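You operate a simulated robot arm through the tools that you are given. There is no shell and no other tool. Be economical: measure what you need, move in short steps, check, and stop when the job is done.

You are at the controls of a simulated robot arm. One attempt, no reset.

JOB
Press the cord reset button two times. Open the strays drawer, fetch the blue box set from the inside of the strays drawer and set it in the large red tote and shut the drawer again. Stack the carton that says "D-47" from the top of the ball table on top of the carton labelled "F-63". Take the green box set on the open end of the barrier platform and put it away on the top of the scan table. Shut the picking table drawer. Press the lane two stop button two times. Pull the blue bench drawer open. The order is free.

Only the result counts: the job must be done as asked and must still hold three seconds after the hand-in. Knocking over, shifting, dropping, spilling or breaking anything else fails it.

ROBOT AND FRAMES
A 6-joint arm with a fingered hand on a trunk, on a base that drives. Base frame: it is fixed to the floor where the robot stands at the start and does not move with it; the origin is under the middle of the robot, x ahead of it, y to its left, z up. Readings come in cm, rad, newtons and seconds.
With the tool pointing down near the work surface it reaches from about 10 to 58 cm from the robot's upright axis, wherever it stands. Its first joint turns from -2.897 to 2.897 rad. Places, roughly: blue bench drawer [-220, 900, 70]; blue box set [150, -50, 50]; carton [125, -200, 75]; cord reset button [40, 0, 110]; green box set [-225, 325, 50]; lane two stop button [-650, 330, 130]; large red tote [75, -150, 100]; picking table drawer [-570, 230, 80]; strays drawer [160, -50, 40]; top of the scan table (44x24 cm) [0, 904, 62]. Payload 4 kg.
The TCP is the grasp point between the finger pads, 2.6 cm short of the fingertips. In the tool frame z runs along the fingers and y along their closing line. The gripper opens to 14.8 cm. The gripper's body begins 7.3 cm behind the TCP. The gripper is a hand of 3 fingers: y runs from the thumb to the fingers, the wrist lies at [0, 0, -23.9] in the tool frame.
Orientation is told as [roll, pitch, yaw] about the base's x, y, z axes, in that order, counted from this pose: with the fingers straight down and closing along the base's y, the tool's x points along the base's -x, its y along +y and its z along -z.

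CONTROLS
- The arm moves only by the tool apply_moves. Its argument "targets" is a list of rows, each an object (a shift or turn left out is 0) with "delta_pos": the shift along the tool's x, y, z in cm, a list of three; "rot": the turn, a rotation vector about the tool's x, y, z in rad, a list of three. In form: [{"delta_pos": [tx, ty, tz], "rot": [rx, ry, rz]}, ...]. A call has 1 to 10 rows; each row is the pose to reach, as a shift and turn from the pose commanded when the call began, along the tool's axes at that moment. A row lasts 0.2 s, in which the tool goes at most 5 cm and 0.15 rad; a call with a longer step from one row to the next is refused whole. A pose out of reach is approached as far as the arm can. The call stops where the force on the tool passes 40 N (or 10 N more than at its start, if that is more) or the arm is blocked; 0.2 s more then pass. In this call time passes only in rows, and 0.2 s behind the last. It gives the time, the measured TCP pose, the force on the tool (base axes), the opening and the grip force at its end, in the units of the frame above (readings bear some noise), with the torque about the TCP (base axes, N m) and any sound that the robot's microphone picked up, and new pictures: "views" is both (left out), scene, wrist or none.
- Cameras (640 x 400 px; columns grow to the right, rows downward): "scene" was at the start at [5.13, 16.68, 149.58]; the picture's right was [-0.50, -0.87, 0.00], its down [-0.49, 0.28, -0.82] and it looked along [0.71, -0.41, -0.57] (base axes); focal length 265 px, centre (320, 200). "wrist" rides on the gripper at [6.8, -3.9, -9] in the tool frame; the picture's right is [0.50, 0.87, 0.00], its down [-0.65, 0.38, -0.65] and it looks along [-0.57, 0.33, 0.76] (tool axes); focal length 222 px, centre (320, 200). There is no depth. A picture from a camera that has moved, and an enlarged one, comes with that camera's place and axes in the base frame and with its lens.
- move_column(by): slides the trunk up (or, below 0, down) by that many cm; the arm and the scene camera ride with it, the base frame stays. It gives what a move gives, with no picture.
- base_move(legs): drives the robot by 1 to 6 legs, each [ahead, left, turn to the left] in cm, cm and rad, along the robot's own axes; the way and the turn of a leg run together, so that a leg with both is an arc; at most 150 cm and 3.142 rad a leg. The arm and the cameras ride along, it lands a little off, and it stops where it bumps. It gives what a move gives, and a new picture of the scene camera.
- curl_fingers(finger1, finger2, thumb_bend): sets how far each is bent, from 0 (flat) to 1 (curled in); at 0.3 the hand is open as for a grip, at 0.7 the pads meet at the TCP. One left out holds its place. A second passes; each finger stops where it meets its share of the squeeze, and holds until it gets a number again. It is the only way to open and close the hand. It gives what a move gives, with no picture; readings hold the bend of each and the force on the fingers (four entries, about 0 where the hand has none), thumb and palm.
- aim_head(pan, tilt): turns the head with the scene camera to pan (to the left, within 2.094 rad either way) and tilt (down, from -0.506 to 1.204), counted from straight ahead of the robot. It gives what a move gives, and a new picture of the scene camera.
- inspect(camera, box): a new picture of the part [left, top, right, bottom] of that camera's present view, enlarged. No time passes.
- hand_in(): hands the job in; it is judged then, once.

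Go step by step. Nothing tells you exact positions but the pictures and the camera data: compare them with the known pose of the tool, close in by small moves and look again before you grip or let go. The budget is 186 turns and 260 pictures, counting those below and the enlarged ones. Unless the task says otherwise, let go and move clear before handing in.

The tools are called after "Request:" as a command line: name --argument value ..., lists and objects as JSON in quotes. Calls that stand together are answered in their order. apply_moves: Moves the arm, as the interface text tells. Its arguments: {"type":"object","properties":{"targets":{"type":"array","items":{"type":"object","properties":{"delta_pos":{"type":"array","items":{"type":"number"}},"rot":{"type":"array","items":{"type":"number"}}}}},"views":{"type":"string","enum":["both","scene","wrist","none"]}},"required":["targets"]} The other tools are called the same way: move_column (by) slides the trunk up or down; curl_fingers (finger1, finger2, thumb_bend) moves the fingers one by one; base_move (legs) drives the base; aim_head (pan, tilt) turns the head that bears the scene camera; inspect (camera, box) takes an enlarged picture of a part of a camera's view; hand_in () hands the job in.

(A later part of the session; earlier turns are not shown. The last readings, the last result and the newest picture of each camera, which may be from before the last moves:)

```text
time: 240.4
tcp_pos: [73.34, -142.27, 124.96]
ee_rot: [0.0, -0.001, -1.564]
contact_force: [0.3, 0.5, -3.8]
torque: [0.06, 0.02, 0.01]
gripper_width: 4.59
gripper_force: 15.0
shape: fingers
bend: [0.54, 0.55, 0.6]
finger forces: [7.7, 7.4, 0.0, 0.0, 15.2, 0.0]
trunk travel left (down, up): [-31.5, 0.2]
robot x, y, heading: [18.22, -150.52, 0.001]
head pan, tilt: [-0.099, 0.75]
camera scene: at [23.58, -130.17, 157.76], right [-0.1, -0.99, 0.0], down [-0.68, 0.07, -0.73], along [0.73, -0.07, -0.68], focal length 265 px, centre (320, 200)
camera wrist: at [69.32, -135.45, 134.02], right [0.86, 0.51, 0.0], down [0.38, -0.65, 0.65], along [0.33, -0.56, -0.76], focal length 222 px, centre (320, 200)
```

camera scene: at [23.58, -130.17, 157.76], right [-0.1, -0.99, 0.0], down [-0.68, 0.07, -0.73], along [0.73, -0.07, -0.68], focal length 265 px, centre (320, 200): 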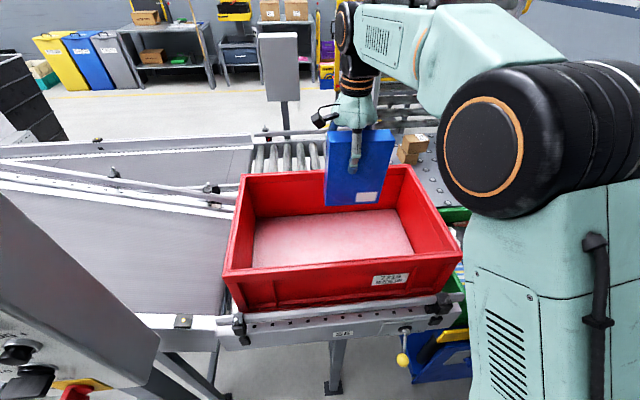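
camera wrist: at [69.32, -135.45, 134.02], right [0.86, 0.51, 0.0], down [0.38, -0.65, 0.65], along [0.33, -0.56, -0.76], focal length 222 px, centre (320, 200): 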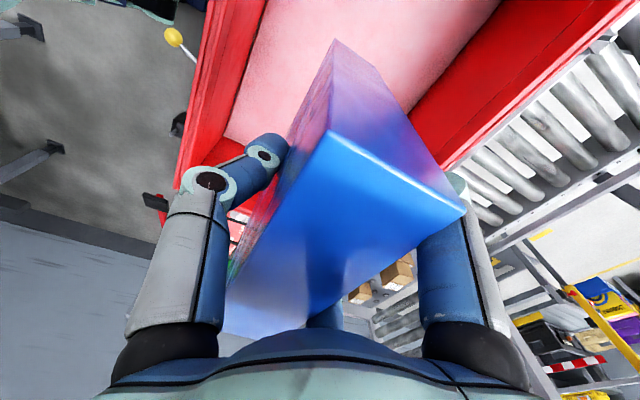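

The box is over the tote. I'll lower it, with small steps near the floor.

Request:
apply_moves --targets '[{"delta_pos": [0, 0, 4.5]}, {"delta_pos": [0, 0, 9]}, {"delta_pos": [0, 0, 13.5]}, {"delta_pos": [0, 0, 18]}, {"delta_pos": [0, 0, 20.5]}]'

```text
time: 241.6
tcp_pos: [73.36, -141.94, 104.16]
ee_rot: [0.004, -0.001, -1.563]
contact_force: [0.3, 0.0, -3.4]
torque: [0.02, 0.02, 0.03]
gripper_width: 4.58
gripper_force: 14.9
shape: fingers
bend: [0.54, 0.55, 0.6]
finger forces: [7.5, 7.3, 0.0, 0.0, 14.9, 0.1]
trunk travel left (down, up): [-31.5, 0.2]
robot x, y, heading: [18.07, -150.81, -0.002]
head pan, tilt: [-0.099, 0.75]
camera scene: at [23.42, -130.14, 157.76], right [-0.1, -0.99, 0.0], down [-0.68, 0.07, -0.73], along [0.73, -0.07, -0.68], focal length 265 px, centre (320, 200)
camera wrist: at [69.3, -135.05, 113.34], right [0.86, 0.51, 0.0], down [0.38, -0.65, 0.65], along [0.33, -0.56, -0.76], focal length 222 px, centre (320, 200)
```

scene: 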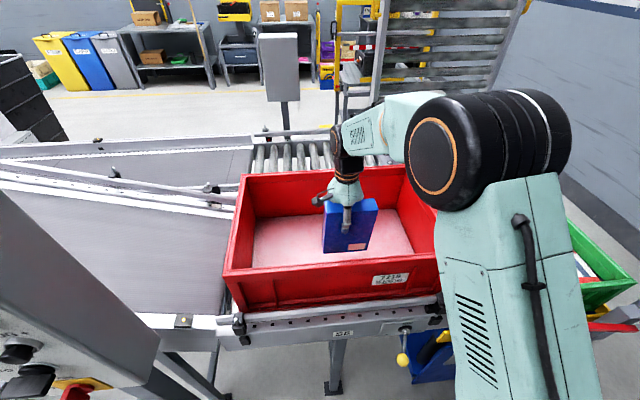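
wrist: 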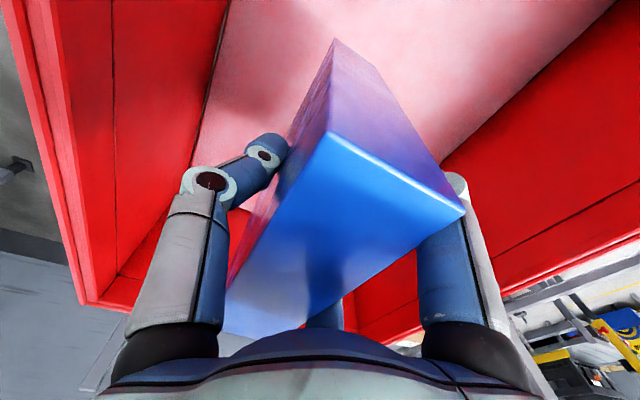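

Request:
apply_moves --targets '[{"delta_pos": [0, 0, 1]}, {"delta_pos": [0, 0, 2]}, {"delta_pos": [0, 0, 3]}, {"delta_pos": [0, 0, 4]}]' --views "none"

Request:
inspect --camera "scene" --box '[230, 140, 450, 290]'

```text
time: 242.6
tcp_pos: [73.4, -141.96, 100.35]
ee_rot: [-0.001, 0.0, -1.564]
contact_force: [0.3, 0.0, -4.1]
torque: [0.08, 0.0, -0.03]
gripper_width: 4.55
gripper_force: 14.5
shape: fingers
bend: [0.54, 0.55, 0.6]
finger forces: [7.5, 7.3, 0.1, 0.1, 14.9, 0.0]
trunk travel left (down, up): [-31.5, 0.2]
robot x, y, heading: [18.07, -150.33, -0.003]
head pan, tilt: [-0.099, 0.75]
```

```text
2.67 times, centred on (340, 215) of scene
camera zoom: at [23.41, -130.15, 157.76], right [-0.1, -0.99, 0.0], down [-0.68, 0.07, -0.73], along [0.73, -0.07, -0.68], focal length 706 px, centre (267, 160)
```

zoom: 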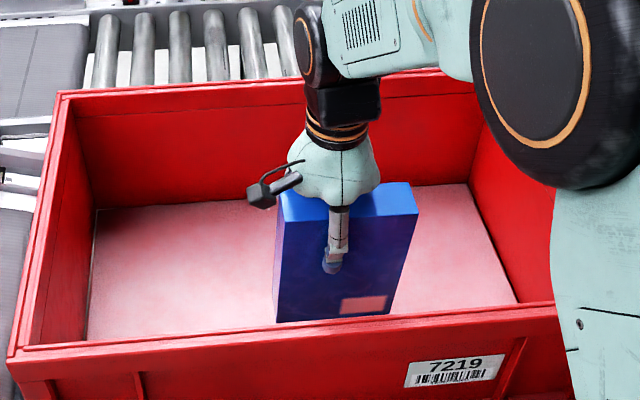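

Request:
apply_moves --targets '[{"delta_pos": [0, 0, 0.8]}, {"delta_pos": [0, 0, 1.6]}, {"delta_pos": [0, 0, 2.4]}, {"delta_pos": [0, 0, 3.2]}]' --views "none"

```text
time: 243.6
tcp_pos: [73.29, -142.06, 96.98]
ee_rot: [0.002, 0.001, -1.563]
contact_force: [-0.1, 1.0, -4.0]
torque: [0.06, -0.01, 0.0]
gripper_width: 4.58
gripper_force: 15.6
shape: fingers
bend: [0.54, 0.55, 0.6]
finger forces: [7.5, 7.3, 0.1, 0.0, 15.0, 0.0]
trunk travel left (down, up): [-31.5, 0.2]
robot x, y, heading: [18.1, -150.0, 0.002]
head pan, tilt: [-0.099, 0.75]
```

Request:
apply_moves --targets '[{"delta_pos": [0, 0, 0.7]}, {"delta_pos": [0, 0, 1.4]}, {"delta_pos": [0, 0, 2.1]}, {"delta_pos": [0, 0, 2.8]}]' --views "none"

Request:
inspect --camera "scene" --box '[230, 140, 450, 290]'

```text
time: 244.6
tcp_pos: [73.31, -142.12, 94.51]
ee_rot: [0.006, 0.001, -1.565]
contact_force: [0.6, 2.5, 35.5]
torque: [0.04, 0.44, -0.05]
gripper_width: 4.61
gripper_force: 22.5
shape: fingers
bend: [0.55, 0.56, 0.61]
finger forces: [12.8, 12.0, 0.0, 0.0, 19.7, 0.0]
trunk travel left (down, up): [-31.5, 0.2]
robot x, y, heading: [18.07, -150.4, -0.003]
head pan, tilt: [-0.099, 0.75]
```

```text
2.67 times, centred on (340, 215) of scene
camera zoom: at [23.04, -130.16, 157.79], right [-0.1, -0.99, 0.0], down [-0.68, 0.07, -0.73], along [0.73, -0.07, -0.68], focal length 706 px, centre (267, 160)
```

zoom: 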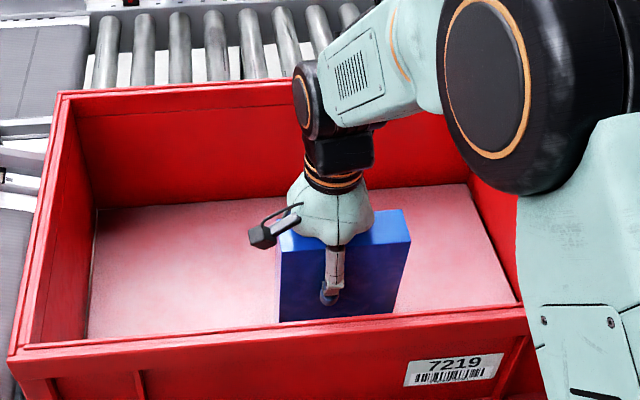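

Contact reached 35 N. I'll ease up 3 mm, then release and withdraw upward.

Request:
apply_moves --targets '[{"delta_pos": [0, 0, -0.4]}]' --views "none"

Request:
curl_fingers --finger1 0.46 --finger2 0.46 --thumb_bend 0.53

Request:
curl_fingers --finger1 0.38 --finger2 0.38 --thumb_bend 0.4

Request:
apply_moves --targets '[{"delta_pos": [0, 0, -3]}, {"delta_pos": [0, 0, -7]}, {"delta_pos": [0, 0, -11.5]}, {"delta_pos": [0, 0, -16]}, {"delta_pos": [0, 0, -20.5]}, {"delta_pos": [0, 0, -25]}, {"delta_pos": [0, -4, -27]}, {"delta_pos": [0, -8.5, -27]}, {"delta_pos": [0, -13, -27]}, {"delta_pos": [0, -17.5, -27]}]' --views "scene"

```text
time: 245.0
tcp_pos: [73.28, -142.13, 94.61]
ee_rot: [-0.001, 0.001, -1.564]
contact_force: [2.3, 3.3, 16.2]
torque: [0.12, 0.1, -0.05]
gripper_width: 4.63
gripper_force: 18.7
shape: fingers
bend: [0.55, 0.56, 0.61]
finger forces: [10.4, 9.9, 0.1, 0.1, 17.2, 0.0]
trunk travel left (down, up): [-31.5, 0.2]
robot x, y, heading: [18.22, -150.2, -0.005]
head pan, tilt: [-0.099, 0.75]
```

```text
time: 246.0
tcp_pos: [73.22, -142.06, 94.69]
ee_rot: [0.0, 0.0, -1.563]
contact_force: [0.0, 0.5, -0.7]
torque: [0.01, -0.02, -0.01]
gripper_width: 6.39
gripper_force: 0.3
shape: fingers
bend: [0.46, 0.46, 0.53]
finger forces: [0.2, 0.2, 0.0, 0.0, 0.0, 0.0]
trunk travel left (down, up): [-31.5, 0.2]
robot x, y, heading: [18.06, -150.34, -0.001]
head pan, tilt: [-0.099, 0.75]
```

```text
time: 247.0
tcp_pos: [73.39, -142.09, 94.72]
ee_rot: [0.001, 0.0, -1.563]
contact_force: [0.2, 0.2, 0.7]
torque: [-0.03, 0.03, -0.04]
gripper_width: 9.8
gripper_force: 0.2
shape: fingers
bend: [0.38, 0.38, 0.4]
finger forces: [0.2, 0.2, 0.0, 0.0, 0.0, 0.1]
trunk travel left (down, up): [-31.5, 0.2]
robot x, y, heading: [17.76, -150.08, -0.005]
head pan, tilt: [-0.099, 0.75]
```

```text
time: 249.2
tcp_pos: [55.56, -142.01, 121.48]
ee_rot: [0.001, 0.002, -1.562]
contact_force: [-0.4, 0.5, 0.2]
torque: [0.0, -0.01, 0.03]
gripper_width: 9.79
gripper_force: 0.1
shape: fingers
bend: [0.38, 0.38, 0.4]
finger forces: [0.0, 0.1, 0.0, 0.0, 0.0, 0.1]
trunk travel left (down, up): [-31.5, 0.2]
robot x, y, heading: [17.98, -150.31, -0.006]
head pan, tilt: [-0.099, 0.75]
camera scene: at [23.17, -130.19, 157.76], right [-0.1, -0.99, 0.0], down [-0.68, 0.07, -0.73], along [0.73, -0.07, -0.68], focal length 265 px, centre (320, 200)
```

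scene: 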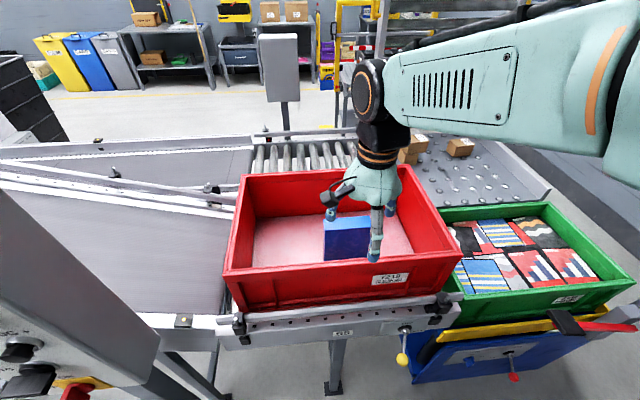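

The blue box is standing in the red tote. Next I'll head toward -x for the picking table and lane-two stop button, looking at the layout as I go.

Request:
base_move --legs '[[-45, 0, 0], [0, 0, 3.14], [150, 0, 0]]'

Request:
aim_head --pan -0.7 --tilt 0.3

```text
time: 265.7
tcp_pos: [-209.98, -153.46, 121.68]
ee_rot: [0.008, 0.003, 1.55]
contact_force: [-0.4, 0.4, -0.4]
torque: [-0.01, -0.05, 0.03]
gripper_width: 9.82
gripper_force: 0.1
shape: fingers
bend: [0.38, 0.38, 0.4]
finger forces: [0.0, 0.0, 0.1, 0.0, 0.1, 0.0]
trunk travel left (down, up): [-31.5, 0.2]
robot x, y, heading: [-173.13, -146.22, 3.116]
head pan, tilt: [-0.099, 0.75]
stopped in leg 3: the robot was blocked; the commanded pose is now the measured one
camera scene: at [-177.77, -166.09, 157.76], right [0.11, 0.99, 0.0], down [0.68, -0.08, -0.73], along [-0.73, 0.08, -0.68], focal length 265 px, centre (320, 200)
```

scene: 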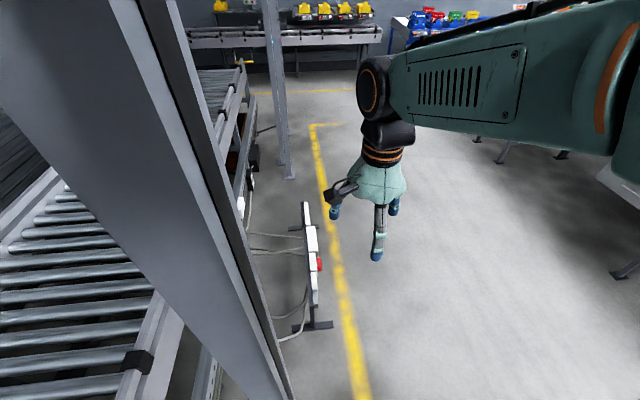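

```text
time: 266.7
tcp_pos: [-210.51, -153.47, 121.54]
ee_rot: [0.0, 0.001, 1.55]
contact_force: [0.0, 0.0, 0.4]
torque: [0.0, 0.04, 0.02]
gripper_width: 9.82
gripper_force: 0.0
shape: fingers
bend: [0.38, 0.38, 0.4]
finger forces: [0.0, 0.1, 0.1, 0.1, 0.0, 0.0]
trunk travel left (down, up): [-31.5, 0.2]
robot x, y, heading: [-173.0, -146.14, 3.107]
head pan, tilt: [-0.7, 0.3]
camera scene: at [-177.2, -161.01, 161.78], right [0.67, 0.75, 0.0], down [0.22, -0.2, -0.96], along [-0.71, 0.64, -0.3], focal length 265 px, centre (320, 200)
```

scene: 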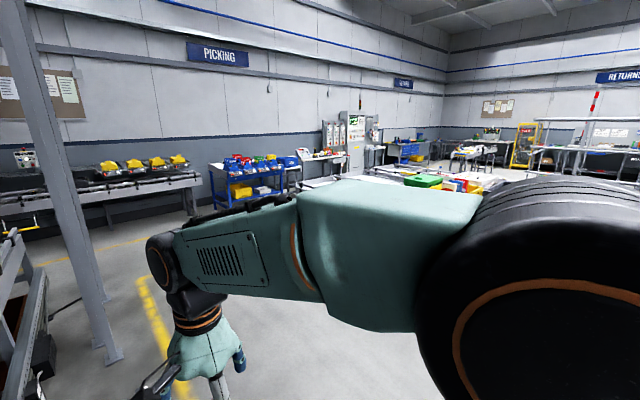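

A floor post on my left blocked me. I'll sidestep right and continue.

Request:
base_move --legs '[[5, -70, 0], [140, 0, 0]]'

Request:
aim_head --pan -0.35 --tilt 0.3

Request:
aim_head --pan -1.5 --tilt 0.3

```text
time: 280.0
tcp_pos: [-354.33, -84.07, 121.54]
ee_rot: [0.001, 0.0, 1.603]
contact_force: [0.4, 0.9, -0.2]
torque: [0.01, -0.03, 0.02]
gripper_width: 9.8
gripper_force: 0.0
shape: fingers
bend: [0.38, 0.38, 0.4]
finger forces: [0.1, 0.1, 0.0, 0.0, 0.1, 0.0]
trunk travel left (down, up): [-31.5, 0.2]
robot x, y, heading: [-317.41, -74.8, -3.115]
head pan, tilt: [-0.7, 0.3]
camera scene: at [-320.77, -89.8, 161.79], right [0.63, 0.78, 0.0], down [0.23, -0.19, -0.96], along [-0.74, 0.6, -0.3], focal length 265 px, centre (320, 200)
```

scene: 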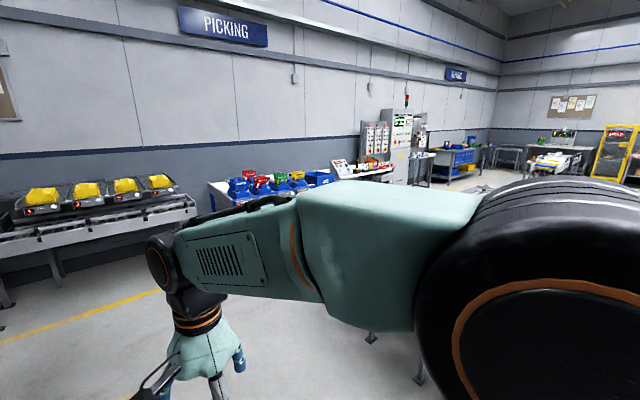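

```text
time: 280.9
tcp_pos: [-354.31, -84.16, 121.53]
ee_rot: [0.001, -0.001, 1.6]
contact_force: [-0.4, 0.5, -0.1]
torque: [0.01, -0.01, -0.03]
gripper_width: 9.8
gripper_force: 0.0
shape: fingers
bend: [0.38, 0.38, 0.4]
finger forces: [0.0, 0.0, 0.0, 0.1, 0.0, 0.0]
trunk travel left (down, up): [-31.5, 0.2]
robot x, y, heading: [-317.24, -74.42, -3.119]
head pan, tilt: [-0.351, 0.3]
camera scene: at [-322.31, -92.64, 161.8], right [0.32, 0.95, 0.0], down [0.28, -0.1, -0.96], along [-0.9, 0.31, -0.3], focal length 265 px, centre (320, 200)
```

scene: 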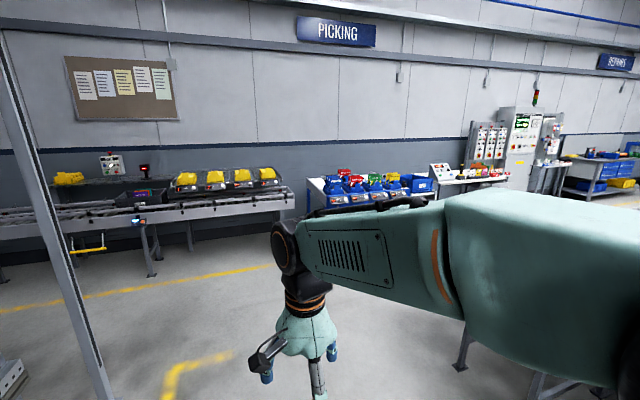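

```text
time: 282.2
tcp_pos: [-354.57, -84.09, 121.63]
ee_rot: [0.002, 0.0, 1.603]
contact_force: [0.2, -0.3, -0.5]
torque: [-0.03, 0.0, -0.03]
gripper_width: 9.8
gripper_force: 0.1
shape: fingers
bend: [0.38, 0.38, 0.4]
finger forces: [0.0, 0.0, 0.0, 0.0, 0.1, 0.0]
trunk travel left (down, up): [-31.5, 0.2]
robot x, y, heading: [-316.6, -74.54, -3.123]
head pan, tilt: [-1.499, 0.3]
camera scene: at [-314.37, -86.36, 161.8], right [1.0, 0.09, 0.0], down [0.03, -0.29, -0.96], along [-0.09, 0.95, -0.3], focal length 265 px, centre (320, 200)
```

scene: 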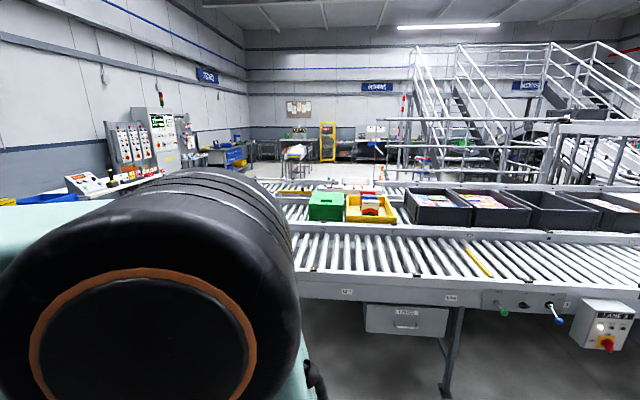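

The conveyors end near x = -350. I'll continue to about x = -420 and look north.

Request:
base_move --legs '[[0, 0, -0.03], [105, 0, 0], [0, 0, -1.57]]'

Request:
aim_head --pan 0.0 --tilt 0.4

Request:
aim_head --pan 0.6 --tilt 0.4

```text
time: 291.8
tcp_pos: [-429.42, -36.27, 121.48]
ee_rot: [0.003, 0.0, -0.004]
contact_force: [0.5, 0.5, -0.1]
torque: [-0.01, 0.0, -0.02]
gripper_width: 9.83
gripper_force: 0.1
shape: fingers
bend: [0.38, 0.38, 0.4]
finger forces: [0.0, 0.1, 0.1, 0.0, 0.0, 0.0]
trunk travel left (down, up): [-31.5, 0.2]
robot x, y, heading: [-421.42, -73.84, 1.555]
head pan, tilt: [-1.499, 0.3]
camera scene: at [-433.27, -75.95, 161.8], right [0.06, -1.0, 0.0], down [-0.3, -0.02, -0.96], along [0.95, 0.05, -0.3], focal length 265 px, centre (320, 200)
```

scene: 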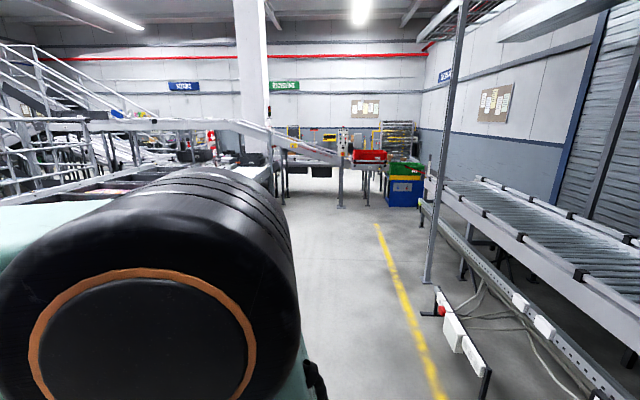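

```text
time: 293.4
tcp_pos: [-429.45, -35.93, 121.45]
ee_rot: [0.002, 0.0, -0.006]
contact_force: [0.4, 0.0, -0.8]
torque: [-0.01, 0.0, 0.03]
gripper_width: 9.83
gripper_force: 0.2
shape: fingers
bend: [0.38, 0.38, 0.4]
finger forces: [0.0, 0.1, 0.0, 0.1, 0.0, 0.1]
trunk travel left (down, up): [-31.5, 0.2]
robot x, y, heading: [-421.76, -73.97, 1.559]
head pan, tilt: [0.0, 0.4]
camera scene: at [-442.45, -67.22, 160.87], right [1.0, -0.01, 0.0], down [-0.01, -0.39, -0.92], along [0.01, 0.92, -0.39], focal length 265 px, centre (320, 200)
```

scene: 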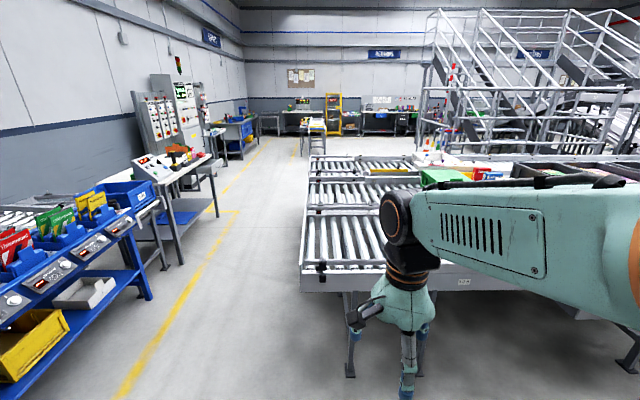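

```text
time: 294.4
tcp_pos: [-429.43, -36.13, 121.56]
ee_rot: [0.001, 0.0, -0.006]
contact_force: [0.4, 0.0, 0.4]
torque: [-0.02, 0.01, 0.01]
gripper_width: 9.81
gripper_force: 0.1
shape: fingers
bend: [0.38, 0.38, 0.4]
finger forces: [0.1, 0.1, 0.1, 0.0, 0.0, 0.0]
trunk travel left (down, up): [-31.5, 0.2]
robot x, y, heading: [-421.93, -73.75, 1.558]
head pan, tilt: [0.6, 0.4]
camera scene: at [-447.71, -68.76, 160.87], right [0.83, 0.55, 0.0], down [0.21, -0.32, -0.92], along [-0.51, 0.77, -0.39], focal length 265 px, centre (320, 200)
```

scene: 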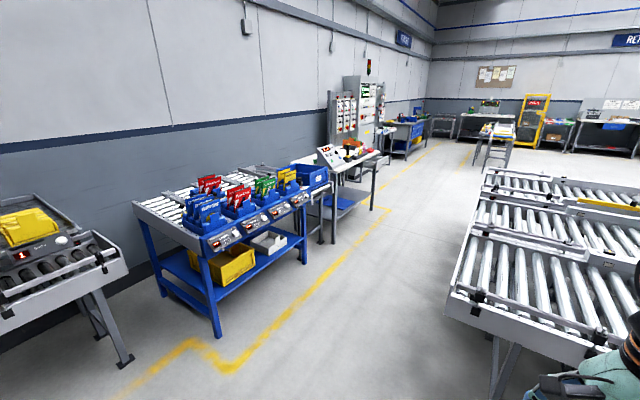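

The lane corridor is at x ≈ -505, with the picking table and control panels ahead on the left. I'll go there.

Request:
base_move --legs '[[0, 85, 0.01], [150, 0, 0], [110, 0, 0]]'

Request:
aim_head --pan 1.0 --tilt 0.5

```text
time: 314.2
tcp_pos: [-514.97, 222.23, 121.51]
ee_rot: [0.002, 0.0, 0.035]
contact_force: [0.4, -0.5, 0.0]
torque: [-0.01, -0.02, -0.02]
gripper_width: 9.82
gripper_force: 0.0
shape: fingers
bend: [0.38, 0.38, 0.4]
finger forces: [0.0, 0.1, 0.1, 0.0, 0.1, 0.0]
trunk travel left (down, up): [-31.5, 0.2]
robot x, y, heading: [-505.52, 184.97, 1.594]
head pan, tilt: [0.6, 0.4]
camera scene: at [-531.93, 188.75, 160.87], right [0.81, 0.59, 0.0], down [0.23, -0.32, -0.92], along [-0.54, 0.75, -0.39], focal length 265 px, centre (320, 200)
```

scene: 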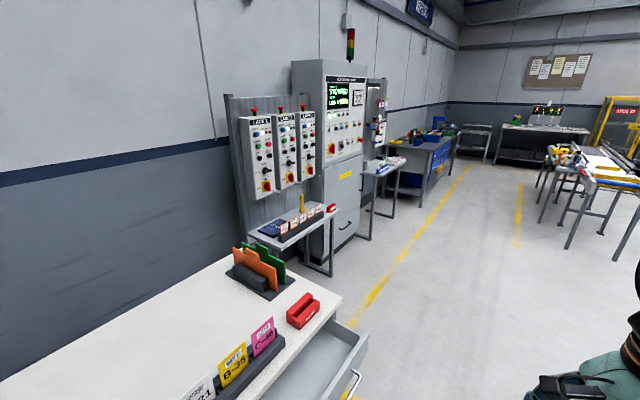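

```text
time: 315.1
tcp_pos: [-515.0, 222.08, 121.45]
ee_rot: [0.0, 0.0, 0.035]
contact_force: [-0.9, -0.5, 0.4]
torque: [0.04, 0.01, 0.03]
gripper_width: 9.78
gripper_force: 0.0
shape: fingers
bend: [0.38, 0.38, 0.4]
finger forces: [0.0, 0.1, 0.0, 0.0, 0.0, 0.0]
trunk travel left (down, up): [-31.5, 0.2]
robot x, y, heading: [-505.36, 185.01, 1.594]
head pan, tilt: [1.0, 0.499]
camera scene: at [-534.28, 185.95, 159.96], right [0.52, 0.85, 0.0], down [0.41, -0.25, -0.88], along [-0.75, 0.46, -0.48], focal length 265 px, centre (320, 200)
```

scene: 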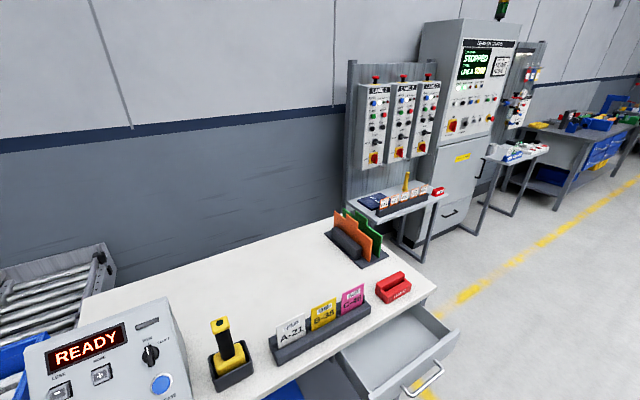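

The picking-table drawer stands open, facing +x, near [-556, 237, 72]. I'll line up in front of it facing -x.

Request:
base_move --legs '[[50, -18, 0], [0, 0, 1.55]]'

Request:
aim_head --pan -0.1 --tilt 0.75

```text
time: 322.0
tcp_pos: [-526.16, 228.94, 121.49]
ee_rot: [0.001, 0.002, 1.555]
contact_force: [0.0, 0.2, -0.7]
torque: [0.01, 0.01, -0.01]
gripper_width: 9.79
gripper_force: 0.0
shape: fingers
bend: [0.38, 0.38, 0.4]
finger forces: [0.0, 0.0, 0.1, 0.0, 0.0, 0.0]
trunk travel left (down, up): [-31.5, 0.2]
robot x, y, heading: [-488.75, 236.56, 3.115]
head pan, tilt: [1.0, 0.499]
camera scene: at [-491.02, 207.92, 159.96], right [-0.83, 0.56, 0.0], down [0.27, 0.4, -0.88], along [-0.49, -0.73, -0.48], focal length 265 px, centre (320, 200)
```

scene: 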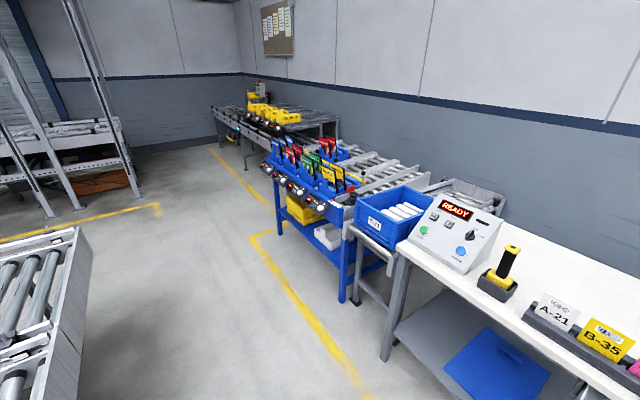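

```text
time: 323.3
tcp_pos: [-526.16, 228.89, 121.56]
ee_rot: [0.002, 0.001, 1.556]
contact_force: [-0.6, -0.1, -0.9]
torque: [-0.02, 0.04, -0.01]
gripper_width: 9.8
gripper_force: 0.0
shape: fingers
bend: [0.38, 0.38, 0.4]
finger forces: [0.0, 0.1, 0.1, 0.0, 0.0, 0.1]
trunk travel left (down, up): [-31.5, 0.2]
robot x, y, heading: [-488.71, 236.31, 3.114]
head pan, tilt: [-0.099, 0.75]
camera scene: at [-494.14, 216.47, 157.76], right [0.12, 0.99, 0.0], down [0.68, -0.08, -0.73], along [-0.73, 0.09, -0.68], focal length 265 px, centre (320, 200)
```

scene: 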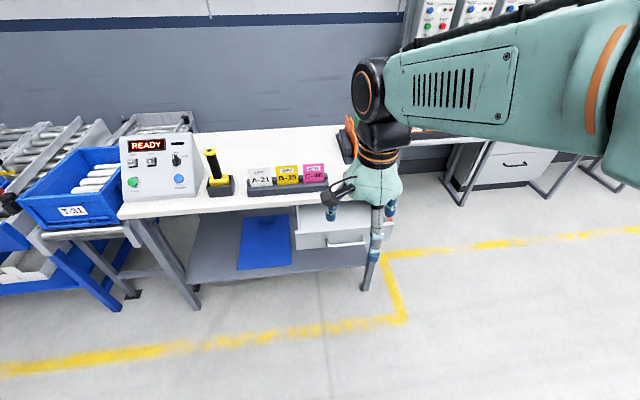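

The handle is at about [-554, 233, 79]. I'll make a fist, tilt forward 0.7 rad and come to handle height in front of it.

Request:
curl_fingers --finger1 0.7 --finger2 0.7 --thumb_bend 0.7

Request:
apply_moves --targets '[{"delta_pos": [-0.4, 1, 4.2], "rot": [-0.1, 0, 0]}, {"delta_pos": [-0.8, 2, 8.4], "rot": [-0.2, 0, 0]}, {"delta_pos": [-1.2, 4, 12.6], "rot": [-0.3, 0, 0]}, {"delta_pos": [-1.6, 5.5, 16.8], "rot": [-0.4, 0, 0]}, {"delta_pos": [-2, 7, 21], "rot": [-0.5, 0, 0]}, {"delta_pos": [-2.4, 8.5, 25.2], "rot": [-0.6, 0, 0]}, {"delta_pos": [-2.8, 10.5, 29.4], "rot": [-0.7, 0, 0]}, {"delta_pos": [-3.2, 12.5, 33.6], "rot": [-0.7, 0, 0]}, {"delta_pos": [-3.6, 14.5, 37.8], "rot": [-0.7, 0, 0]}, {"delta_pos": [-3.6, 16.5, 41.8], "rot": [-0.7, 0, 0]}]' --views "scene"

Request:
inspect --camera "scene" --box '[270, 170, 430, 290]'

```text
time: 324.3
tcp_pos: [-526.16, 228.93, 121.54]
ee_rot: [0.002, 0.001, 1.555]
contact_force: [0.4, 0.1, 0.4]
torque: [0.02, 0.03, -0.01]
gripper_width: 0.04
gripper_force: 0.0
shape: fingers
bend: [0.69, 0.69, 0.7]
finger forces: [0.0, 0.0, 0.0, 0.0, 0.0, 0.0]
trunk travel left (down, up): [-31.5, 0.2]
robot x, y, heading: [-488.25, 236.53, 3.117]
head pan, tilt: [-0.099, 0.75]
```

```text
time: 326.5
tcp_pos: [-543.98, 230.97, 80.22]
ee_rot: [0.691, -0.044, 1.547]
contact_force: [0.4, -0.8, 0.5]
torque: [0.03, -0.02, 0.02]
gripper_width: 0.0
gripper_force: 0.1
shape: fingers
bend: [0.69, 0.69, 0.7]
finger forces: [0.1, 0.1, 0.1, 0.0, 0.1, 0.0]
out of reach, approached as far as the arm can: row 5, 6, 7, 8, 9, 10
trunk travel left (down, up): [-31.5, 0.2]
robot x, y, heading: [-488.13, 236.41, 3.111]
head pan, tilt: [-0.099, 0.75]
camera scene: at [-494.22, 216.46, 157.75], right [0.12, 0.99, 0.0], down [0.68, -0.08, -0.73], along [-0.73, 0.09, -0.68], focal length 265 px, centre (320, 200)
```

scene: 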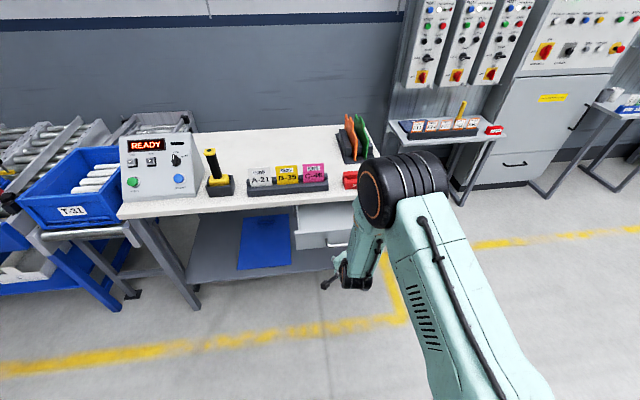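

```text
3.33 times, centred on (350, 230) of scene
camera zoom: at [-494.22, 216.46, 157.75], right [0.12, 0.99, 0.0], down [0.68, -0.08, -0.73], along [-0.73, 0.09, -0.68], focal length 882 px, centre (220, 100)
```

zoom: 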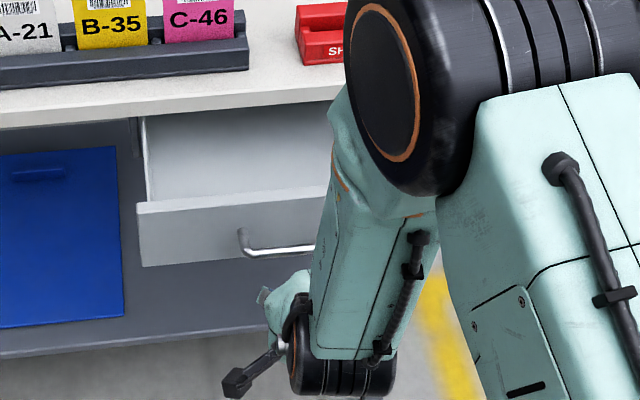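

I'll push by driving forward.

Request:
base_move --legs '[[14, 0, 0]]'

Request:
inspect --camera "scene" --box '[250, 190, 410, 310]'

```text
time: 327.9
tcp_pos: [-558.08, 231.49, 80.38]
ee_rot: [0.688, -0.044, 1.544]
contact_force: [0.8, 0.1, -0.3]
torque: [0.01, 0.01, -0.01]
gripper_width: 0.01
gripper_force: 0.0
shape: fingers
bend: [0.7, 0.7, 0.7]
finger forces: [0.1, 0.0, 0.0, 0.0, 0.0, 0.0]
trunk travel left (down, up): [-31.5, 0.2]
robot x, y, heading: [-502.75, 237.02, 3.119]
head pan, tilt: [-0.099, 0.75]
camera scene: at [-508.36, 216.85, 157.74], right [0.13, 0.99, 0.0], down [0.68, -0.09, -0.73], along [-0.73, 0.09, -0.68], focal length 265 px, centre (320, 200)
```

scene: 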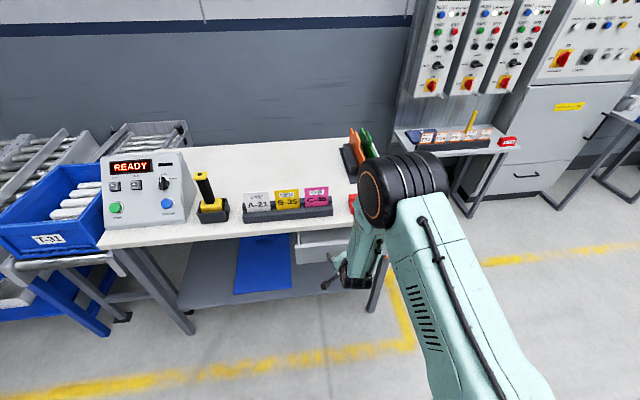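

```text
3.33 times, centred on (330, 250) of scene
camera zoom: at [-508.36, 216.85, 157.74], right [0.13, 0.99, 0.0], down [0.68, -0.09, -0.73], along [-0.73, 0.09, -0.68], focal length 882 px, centre (287, 33)
```

zoom: 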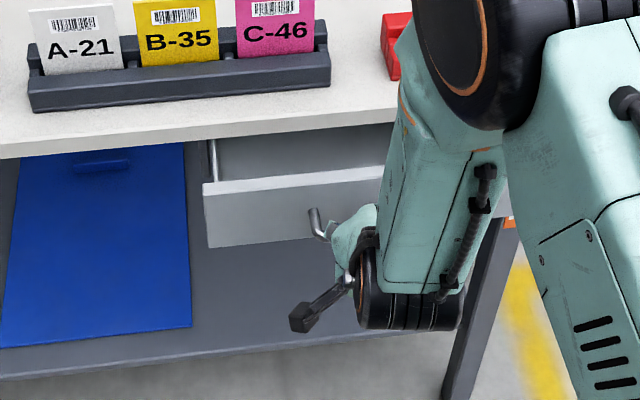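

The drawer has moved about 7 cm. I'll finish with small arm steps until it stops.

Request:
apply_moves --targets '[{"delta_pos": [0, 0.77, 0.64]}, {"delta_pos": [0, 1.54, 1.28]}, {"delta_pos": [0, 2.3, 1.92]}, {"delta_pos": [0, 3.08, 2.56]}, {"delta_pos": [0, 3.85, 3.2]}, {"delta_pos": [0, 4.6, 3.84]}, {"delta_pos": [0, 5.4, 4.5]}, {"delta_pos": [0, 6.2, 5.1]}]' --views "none"

Request:
inspect --camera "scene" --box '[250, 190, 410, 310]'

```text
time: 329.6
tcp_pos: [-566.17, 231.72, 80.31]
ee_rot: [0.69, -0.044, 1.544]
contact_force: [0.2, 0.1, 1.0]
torque: [-0.01, 0.0, 0.0]
gripper_width: 0.0
gripper_force: 1.0
shape: fingers
bend: [0.7, 0.7, 0.7]
finger forces: [1.9, 0.0, 0.1, 0.0, 0.1, 0.0]
trunk travel left (down, up): [-31.5, 0.2]
robot x, y, heading: [-502.68, 236.98, 3.116]
head pan, tilt: [-0.099, 0.75]
```

```text
3.33 times, centred on (330, 250) of scene
camera zoom: at [-508.3, 216.85, 157.76], right [0.13, 0.99, 0.0], down [0.68, -0.09, -0.73], along [-0.73, 0.09, -0.68], focal length 882 px, centre (287, 33)
```

zoom: 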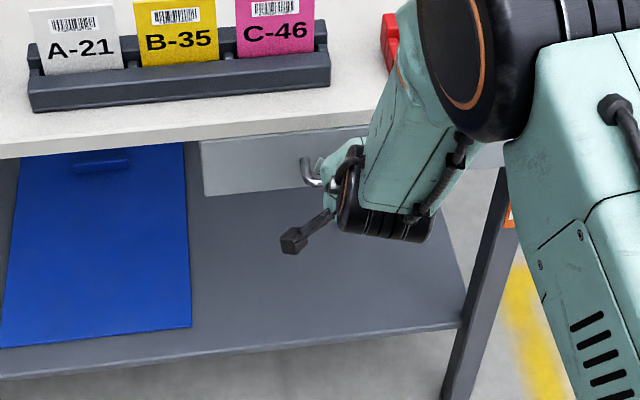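

It's nearly shut, so I'll press on until it resists.

Request:
apply_moves --targets '[{"delta_pos": [0, 0.5, 0.45]}, {"delta_pos": [0, 1.1, 0.9]}, {"delta_pos": [0, 1.7, 1.35]}, {"delta_pos": [0, 2.3, 1.9]}, {"delta_pos": [0, 2.9, 2.4]}, {"delta_pos": [0, 3.5, 2.9]}]' --views "none"

Request:
inspect --camera "scene" --box '[250, 190, 410, 310]'

```text
time: 330.6
tcp_pos: [-568.08, 231.63, 80.63]
ee_rot: [0.688, -0.045, 1.545]
contact_force: [28.5, -0.1, 23.9]
torque: [0.04, -0.45, -0.03]
gripper_width: 0.0
gripper_force: 23.1
shape: fingers
bend: [0.72, 0.72, 0.69]
finger forces: [17.8, 17.2, 0.0, 0.0, 11.2, 0.1]
trunk travel left (down, up): [-31.5, 0.2]
robot x, y, heading: [-503.21, 236.7, 3.115]
head pan, tilt: [-0.099, 0.75]
stopped in row 4: the force on the tool passed its limit at 46 N (the readings are from after the stop); the commanded pose is now the measured one
```

```text
3.33 times, centred on (330, 250) of scene
camera zoom: at [-507.61, 216.88, 157.79], right [0.12, 0.99, 0.0], down [0.67, -0.09, -0.73], along [-0.73, 0.09, -0.68], focal length 882 px, centre (287, 33)
```

zoom: 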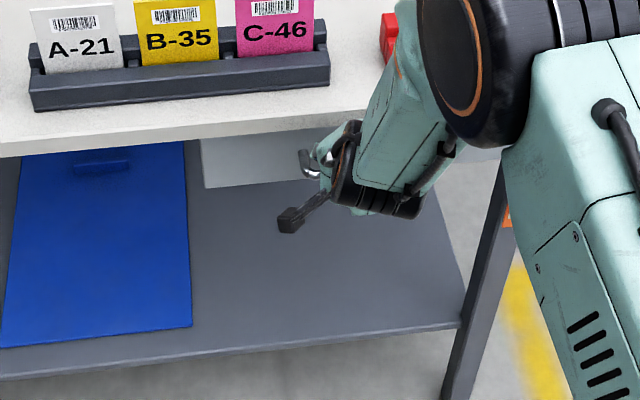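

It hit the end stop, so it's shut. I'll retreat and confirm it stays.

Request:
apply_moves --targets '[{"delta_pos": [0, -0.8, -0.64]}, {"delta_pos": [0, -2.3, -1.9]}, {"delta_pos": [0, -5.4, -4.5]}, {"delta_pos": [0, -8, -7.5]}]' --views "none"

Request:
base_move --legs '[[-15, 0, 0]]'

Request:
inspect --camera "scene" --box '[250, 170, 410, 290]'

```text
time: 331.6
tcp_pos: [-557.44, 231.38, 81.04]
ee_rot: [0.686, -0.043, 1.546]
contact_force: [0.2, 0.2, 0.7]
torque: [0.01, 0.01, 0.01]
gripper_width: 0.0
gripper_force: 0.1
shape: fingers
bend: [0.7, 0.7, 0.7]
finger forces: [0.1, 0.0, 0.0, 0.0, 0.0, 0.0]
trunk travel left (down, up): [-31.5, 0.2]
robot x, y, heading: [-502.17, 236.85, 3.119]
head pan, tilt: [-0.099, 0.75]
```

```text
time: 333.0
tcp_pos: [-542.61, 230.84, 80.92]
ee_rot: [0.688, -0.045, 1.549]
contact_force: [0.1, -0.2, 1.0]
torque: [0.03, 0.01, -0.01]
gripper_width: 0.01
gripper_force: 0.0
shape: fingers
bend: [0.7, 0.7, 0.7]
finger forces: [0.0, 0.0, 0.0, 0.1, 0.0, 0.0]
trunk travel left (down, up): [-31.5, 0.2]
robot x, y, heading: [-487.86, 236.37, 3.121]
head pan, tilt: [-0.099, 0.75]
camera scene: at [-493.23, 216.47, 157.78], right [0.12, 0.99, 0.0], down [0.68, -0.08, -0.73], along [-0.73, 0.09, -0.68], focal length 265 px, centre (320, 200)
```

scene: 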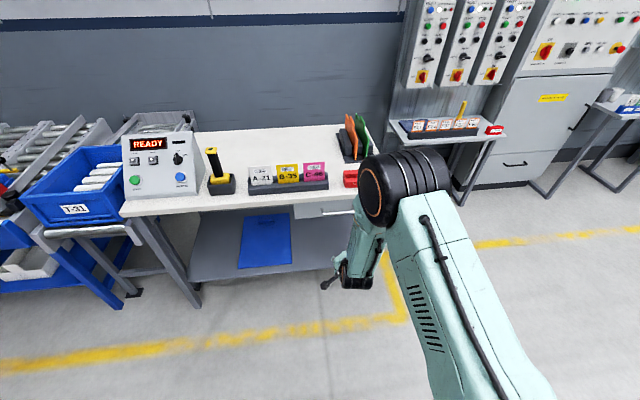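

```text
3.33 times, centred on (330, 230) of scene
camera zoom: at [-493.23, 216.47, 157.78], right [0.12, 0.99, 0.0], down [0.68, -0.08, -0.73], along [-0.73, 0.09, -0.68], focal length 882 px, centre (287, 100)
```

zoom: 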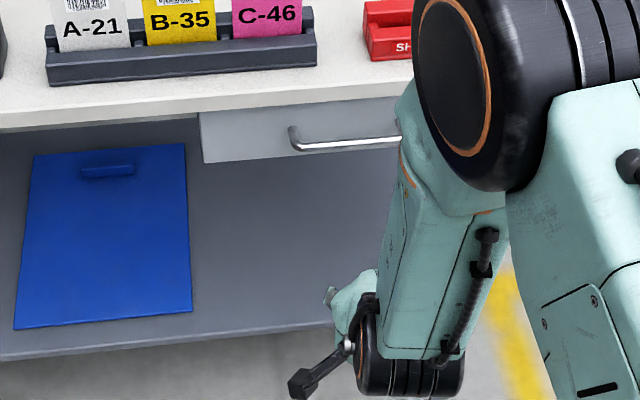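

The picking table drawer is shut. I'll raise the arm and move over to face the lane panels.

Request:
apply_moves --targets '[{"delta_pos": [0, 1.6, -3.9], "rot": [0.07, 0, 0]}, {"delta_pos": [0, 3.3, -7.7], "rot": [0.14, 0, 0]}, {"delta_pos": [0, 4.9, -11.6], "rot": [0.21, 0, 0]}, {"delta_pos": [0, 6.6, -15.4], "rot": [0.28, 0, 0]}, {"delta_pos": [0, 8.2, -19.3], "rot": [0.35, 0, 0]}, {"delta_pos": [0, 9.8, -23.1], "rot": [0.42, 0, 0]}, {"delta_pos": [0, 11.5, -27], "rot": [0.49, 0, 0]}, {"delta_pos": [0, 13.1, -30.8], "rot": [0.56, 0, 0]}, {"delta_pos": [0, 14.8, -34.7], "rot": [0.63, 0, 0]}, {"delta_pos": [0, 16.4, -38.5], "rot": [0.69, 0, 0]}]' --views "none"

Request:
base_move --legs '[[0, -85, 0.02], [40, 0, 0]]'

Request:
aim_head --pan -0.05 --tilt 0.25

```text
time: 335.2
tcp_pos: [-530.9, 228.87, 121.21]
ee_rot: [-0.005, -0.043, 1.55]
contact_force: [0.2, 0.3, 0.2]
torque: [-0.01, -0.04, -0.03]
gripper_width: 0.0
gripper_force: 0.1
shape: fingers
bend: [0.7, 0.7, 0.7]
finger forces: [0.0, 0.0, 0.1, 0.0, 0.0, 0.0]
trunk travel left (down, up): [-31.5, 0.2]
robot x, y, heading: [-487.63, 236.77, 3.12]
head pan, tilt: [-0.099, 0.75]
```

```text
time: 345.0
tcp_pos: [-571.11, 310.47, 121.35]
ee_rot: [-0.004, -0.043, 1.582]
contact_force: [-0.6, 1.0, -1.6]
torque: [0.03, -0.01, 0.01]
gripper_width: 0.0
gripper_force: 0.0
shape: fingers
bend: [0.7, 0.7, 0.7]
finger forces: [0.1, 0.0, 0.0, 0.0, 0.0, 0.0]
trunk travel left (down, up): [-31.5, 0.2]
robot x, y, heading: [-528.35, 319.45, -3.128]
head pan, tilt: [-0.099, 0.75]
camera scene: at [-533.04, 299.41, 157.75], right [0.09, 1.0, 0.0], down [0.68, -0.06, -0.73], along [-0.73, 0.06, -0.68], focal length 265 px, centre (320, 200)
```

scene: 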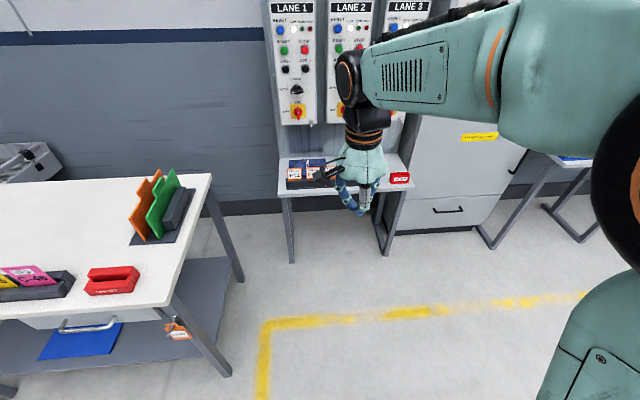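

```text
time: 345.9
tcp_pos: [-571.05, 310.39, 121.22]
ee_rot: [-0.003, -0.043, 1.584]
contact_force: [-1.0, -0.5, -1.6]
torque: [-0.01, 0.01, 0.02]
gripper_width: 0.01
gripper_force: 0.1
shape: fingers
bend: [0.7, 0.7, 0.7]
finger forces: [0.0, 0.0, 0.0, 0.1, 0.1, 0.0]
trunk travel left (down, up): [-31.5, 0.2]
robot x, y, heading: [-528.04, 319.21, -3.13]
head pan, tilt: [-0.051, 0.25]
camera scene: at [-534.09, 299.05, 162.26], right [0.04, 1.0, 0.0], down [0.25, -0.01, -0.97], along [-0.97, 0.04, -0.25], focal length 265 px, centre (320, 200)
```

scene: 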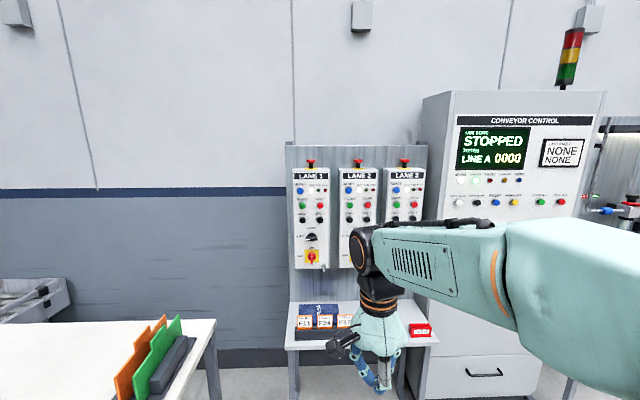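

I'll zoom on the LANE 2 panel to identify the stop button.

Request:
inspect --camera "scene" --box '[285, 150, 435, 240]'

```text
4.27 times, centred on (360, 195) of scene
camera zoom: at [-534.09, 299.05, 162.26], right [0.04, 1.0, 0.0], down [0.25, -0.01, -0.97], along [-0.97, 0.04, -0.25], focal length 1129 px, centre (149, 221)
```

zoom: 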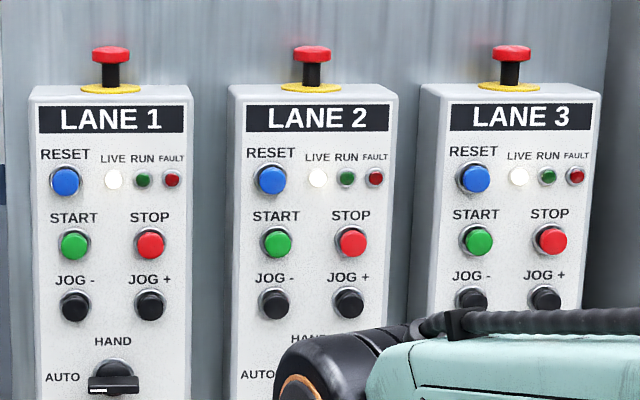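

LANE 2's STOP is the red button at about [-659, 328, 127]. I'll drive closer, then tilt the fist toward it.

Request:
base_move --legs '[[38, -9, 0]]'

Request:
apply_moves --targets '[{"delta_pos": [-0.8, 2, -0.6], "rot": [-0.144, 0, 0]}, {"delta_pos": [-1.6, 4, -1.2], "rot": [-0.288, 0, 0]}, {"delta_pos": [-2.5, 6, -1.8], "rot": [-0.432, 0, 0]}, {"delta_pos": [-3.4, 8.5, -2.4], "rot": [-0.576, 0, 0]}, {"delta_pos": [-4.3, 11, -3], "rot": [-0.72, 0, 0]}, {"delta_pos": [-5.2, 13.5, -3.6], "rot": [-0.864, 0, 0]}, {"delta_pos": [-6.1, 16, -4.2], "rot": [-1.008, 0, 0]}, {"delta_pos": [-7, 18.5, -4.8], "rot": [-1.152, 0, 0]}, {"delta_pos": [-8, 21.5, -6], "rot": [-1.29, 0, 0]}]'

```text
time: 348.4
tcp_pos: [-609.66, 319.27, 121.11]
ee_rot: [-0.002, -0.044, 1.579]
contact_force: [-0.1, -0.1, -0.6]
torque: [-0.03, 0.0, 0.01]
gripper_width: 0.0
gripper_force: 0.1
shape: fingers
bend: [0.7, 0.7, 0.7]
finger forces: [0.1, 0.0, 0.0, 0.0, 0.1, 0.1]
trunk travel left (down, up): [-31.5, 0.2]
robot x, y, heading: [-566.96, 327.89, -3.131]
head pan, tilt: [-0.051, 0.25]
camera scene: at [-572.78, 307.62, 162.26], right [0.04, 1.0, 0.0], down [0.25, -0.01, -0.97], along [-0.97, 0.04, -0.25], focal length 265 px, centre (320, 200)
```

scene: 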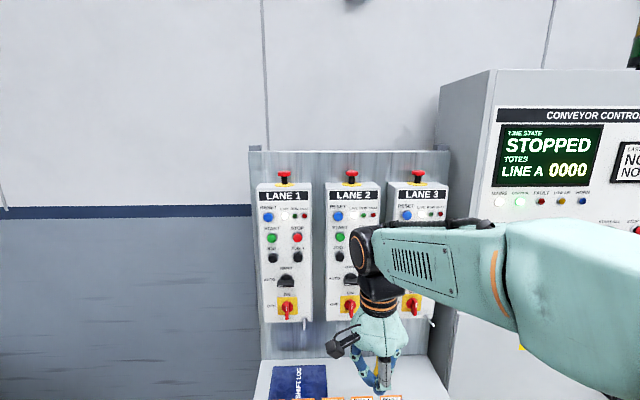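

```text
time: 350.4
tcp_pos: [-631.63, 325.48, 127.53]
ee_rot: [1.276, -0.015, 1.54]
contact_force: [-0.4, -2.8, 1.3]
torque: [0.1, -0.07, -0.19]
gripper_width: 0.0
gripper_force: 0.0
shape: fingers
bend: [0.7, 0.7, 0.7]
finger forces: [0.0, 0.0, 0.0, 0.0, 0.1, 0.0]
out of reach, approached as far as the arm can: row 7, 8, 9
trunk travel left (down, up): [-31.5, 0.2]
robot x, y, heading: [-566.82, 327.66, -3.136]
head pan, tilt: [-0.051, 0.25]
camera scene: at [-573.06, 307.58, 162.26], right [0.04, 1.0, 0.0], down [0.25, -0.01, -0.97], along [-0.97, 0.04, -0.25], focal length 265 px, centre (320, 200)
camera wrist: at [-622.15, 318.51, 126.54], right [-0.27, -0.51, 0.82], down [0.54, 0.63, 0.56], along [-0.8, 0.59, 0.1], focal length 222 px, centre (320, 200)
```

scene: 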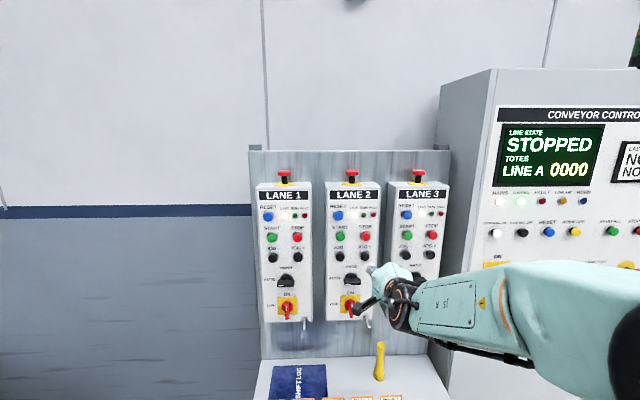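
wrist: 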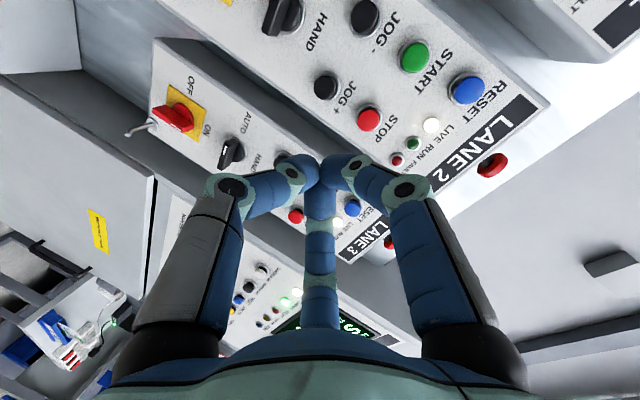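

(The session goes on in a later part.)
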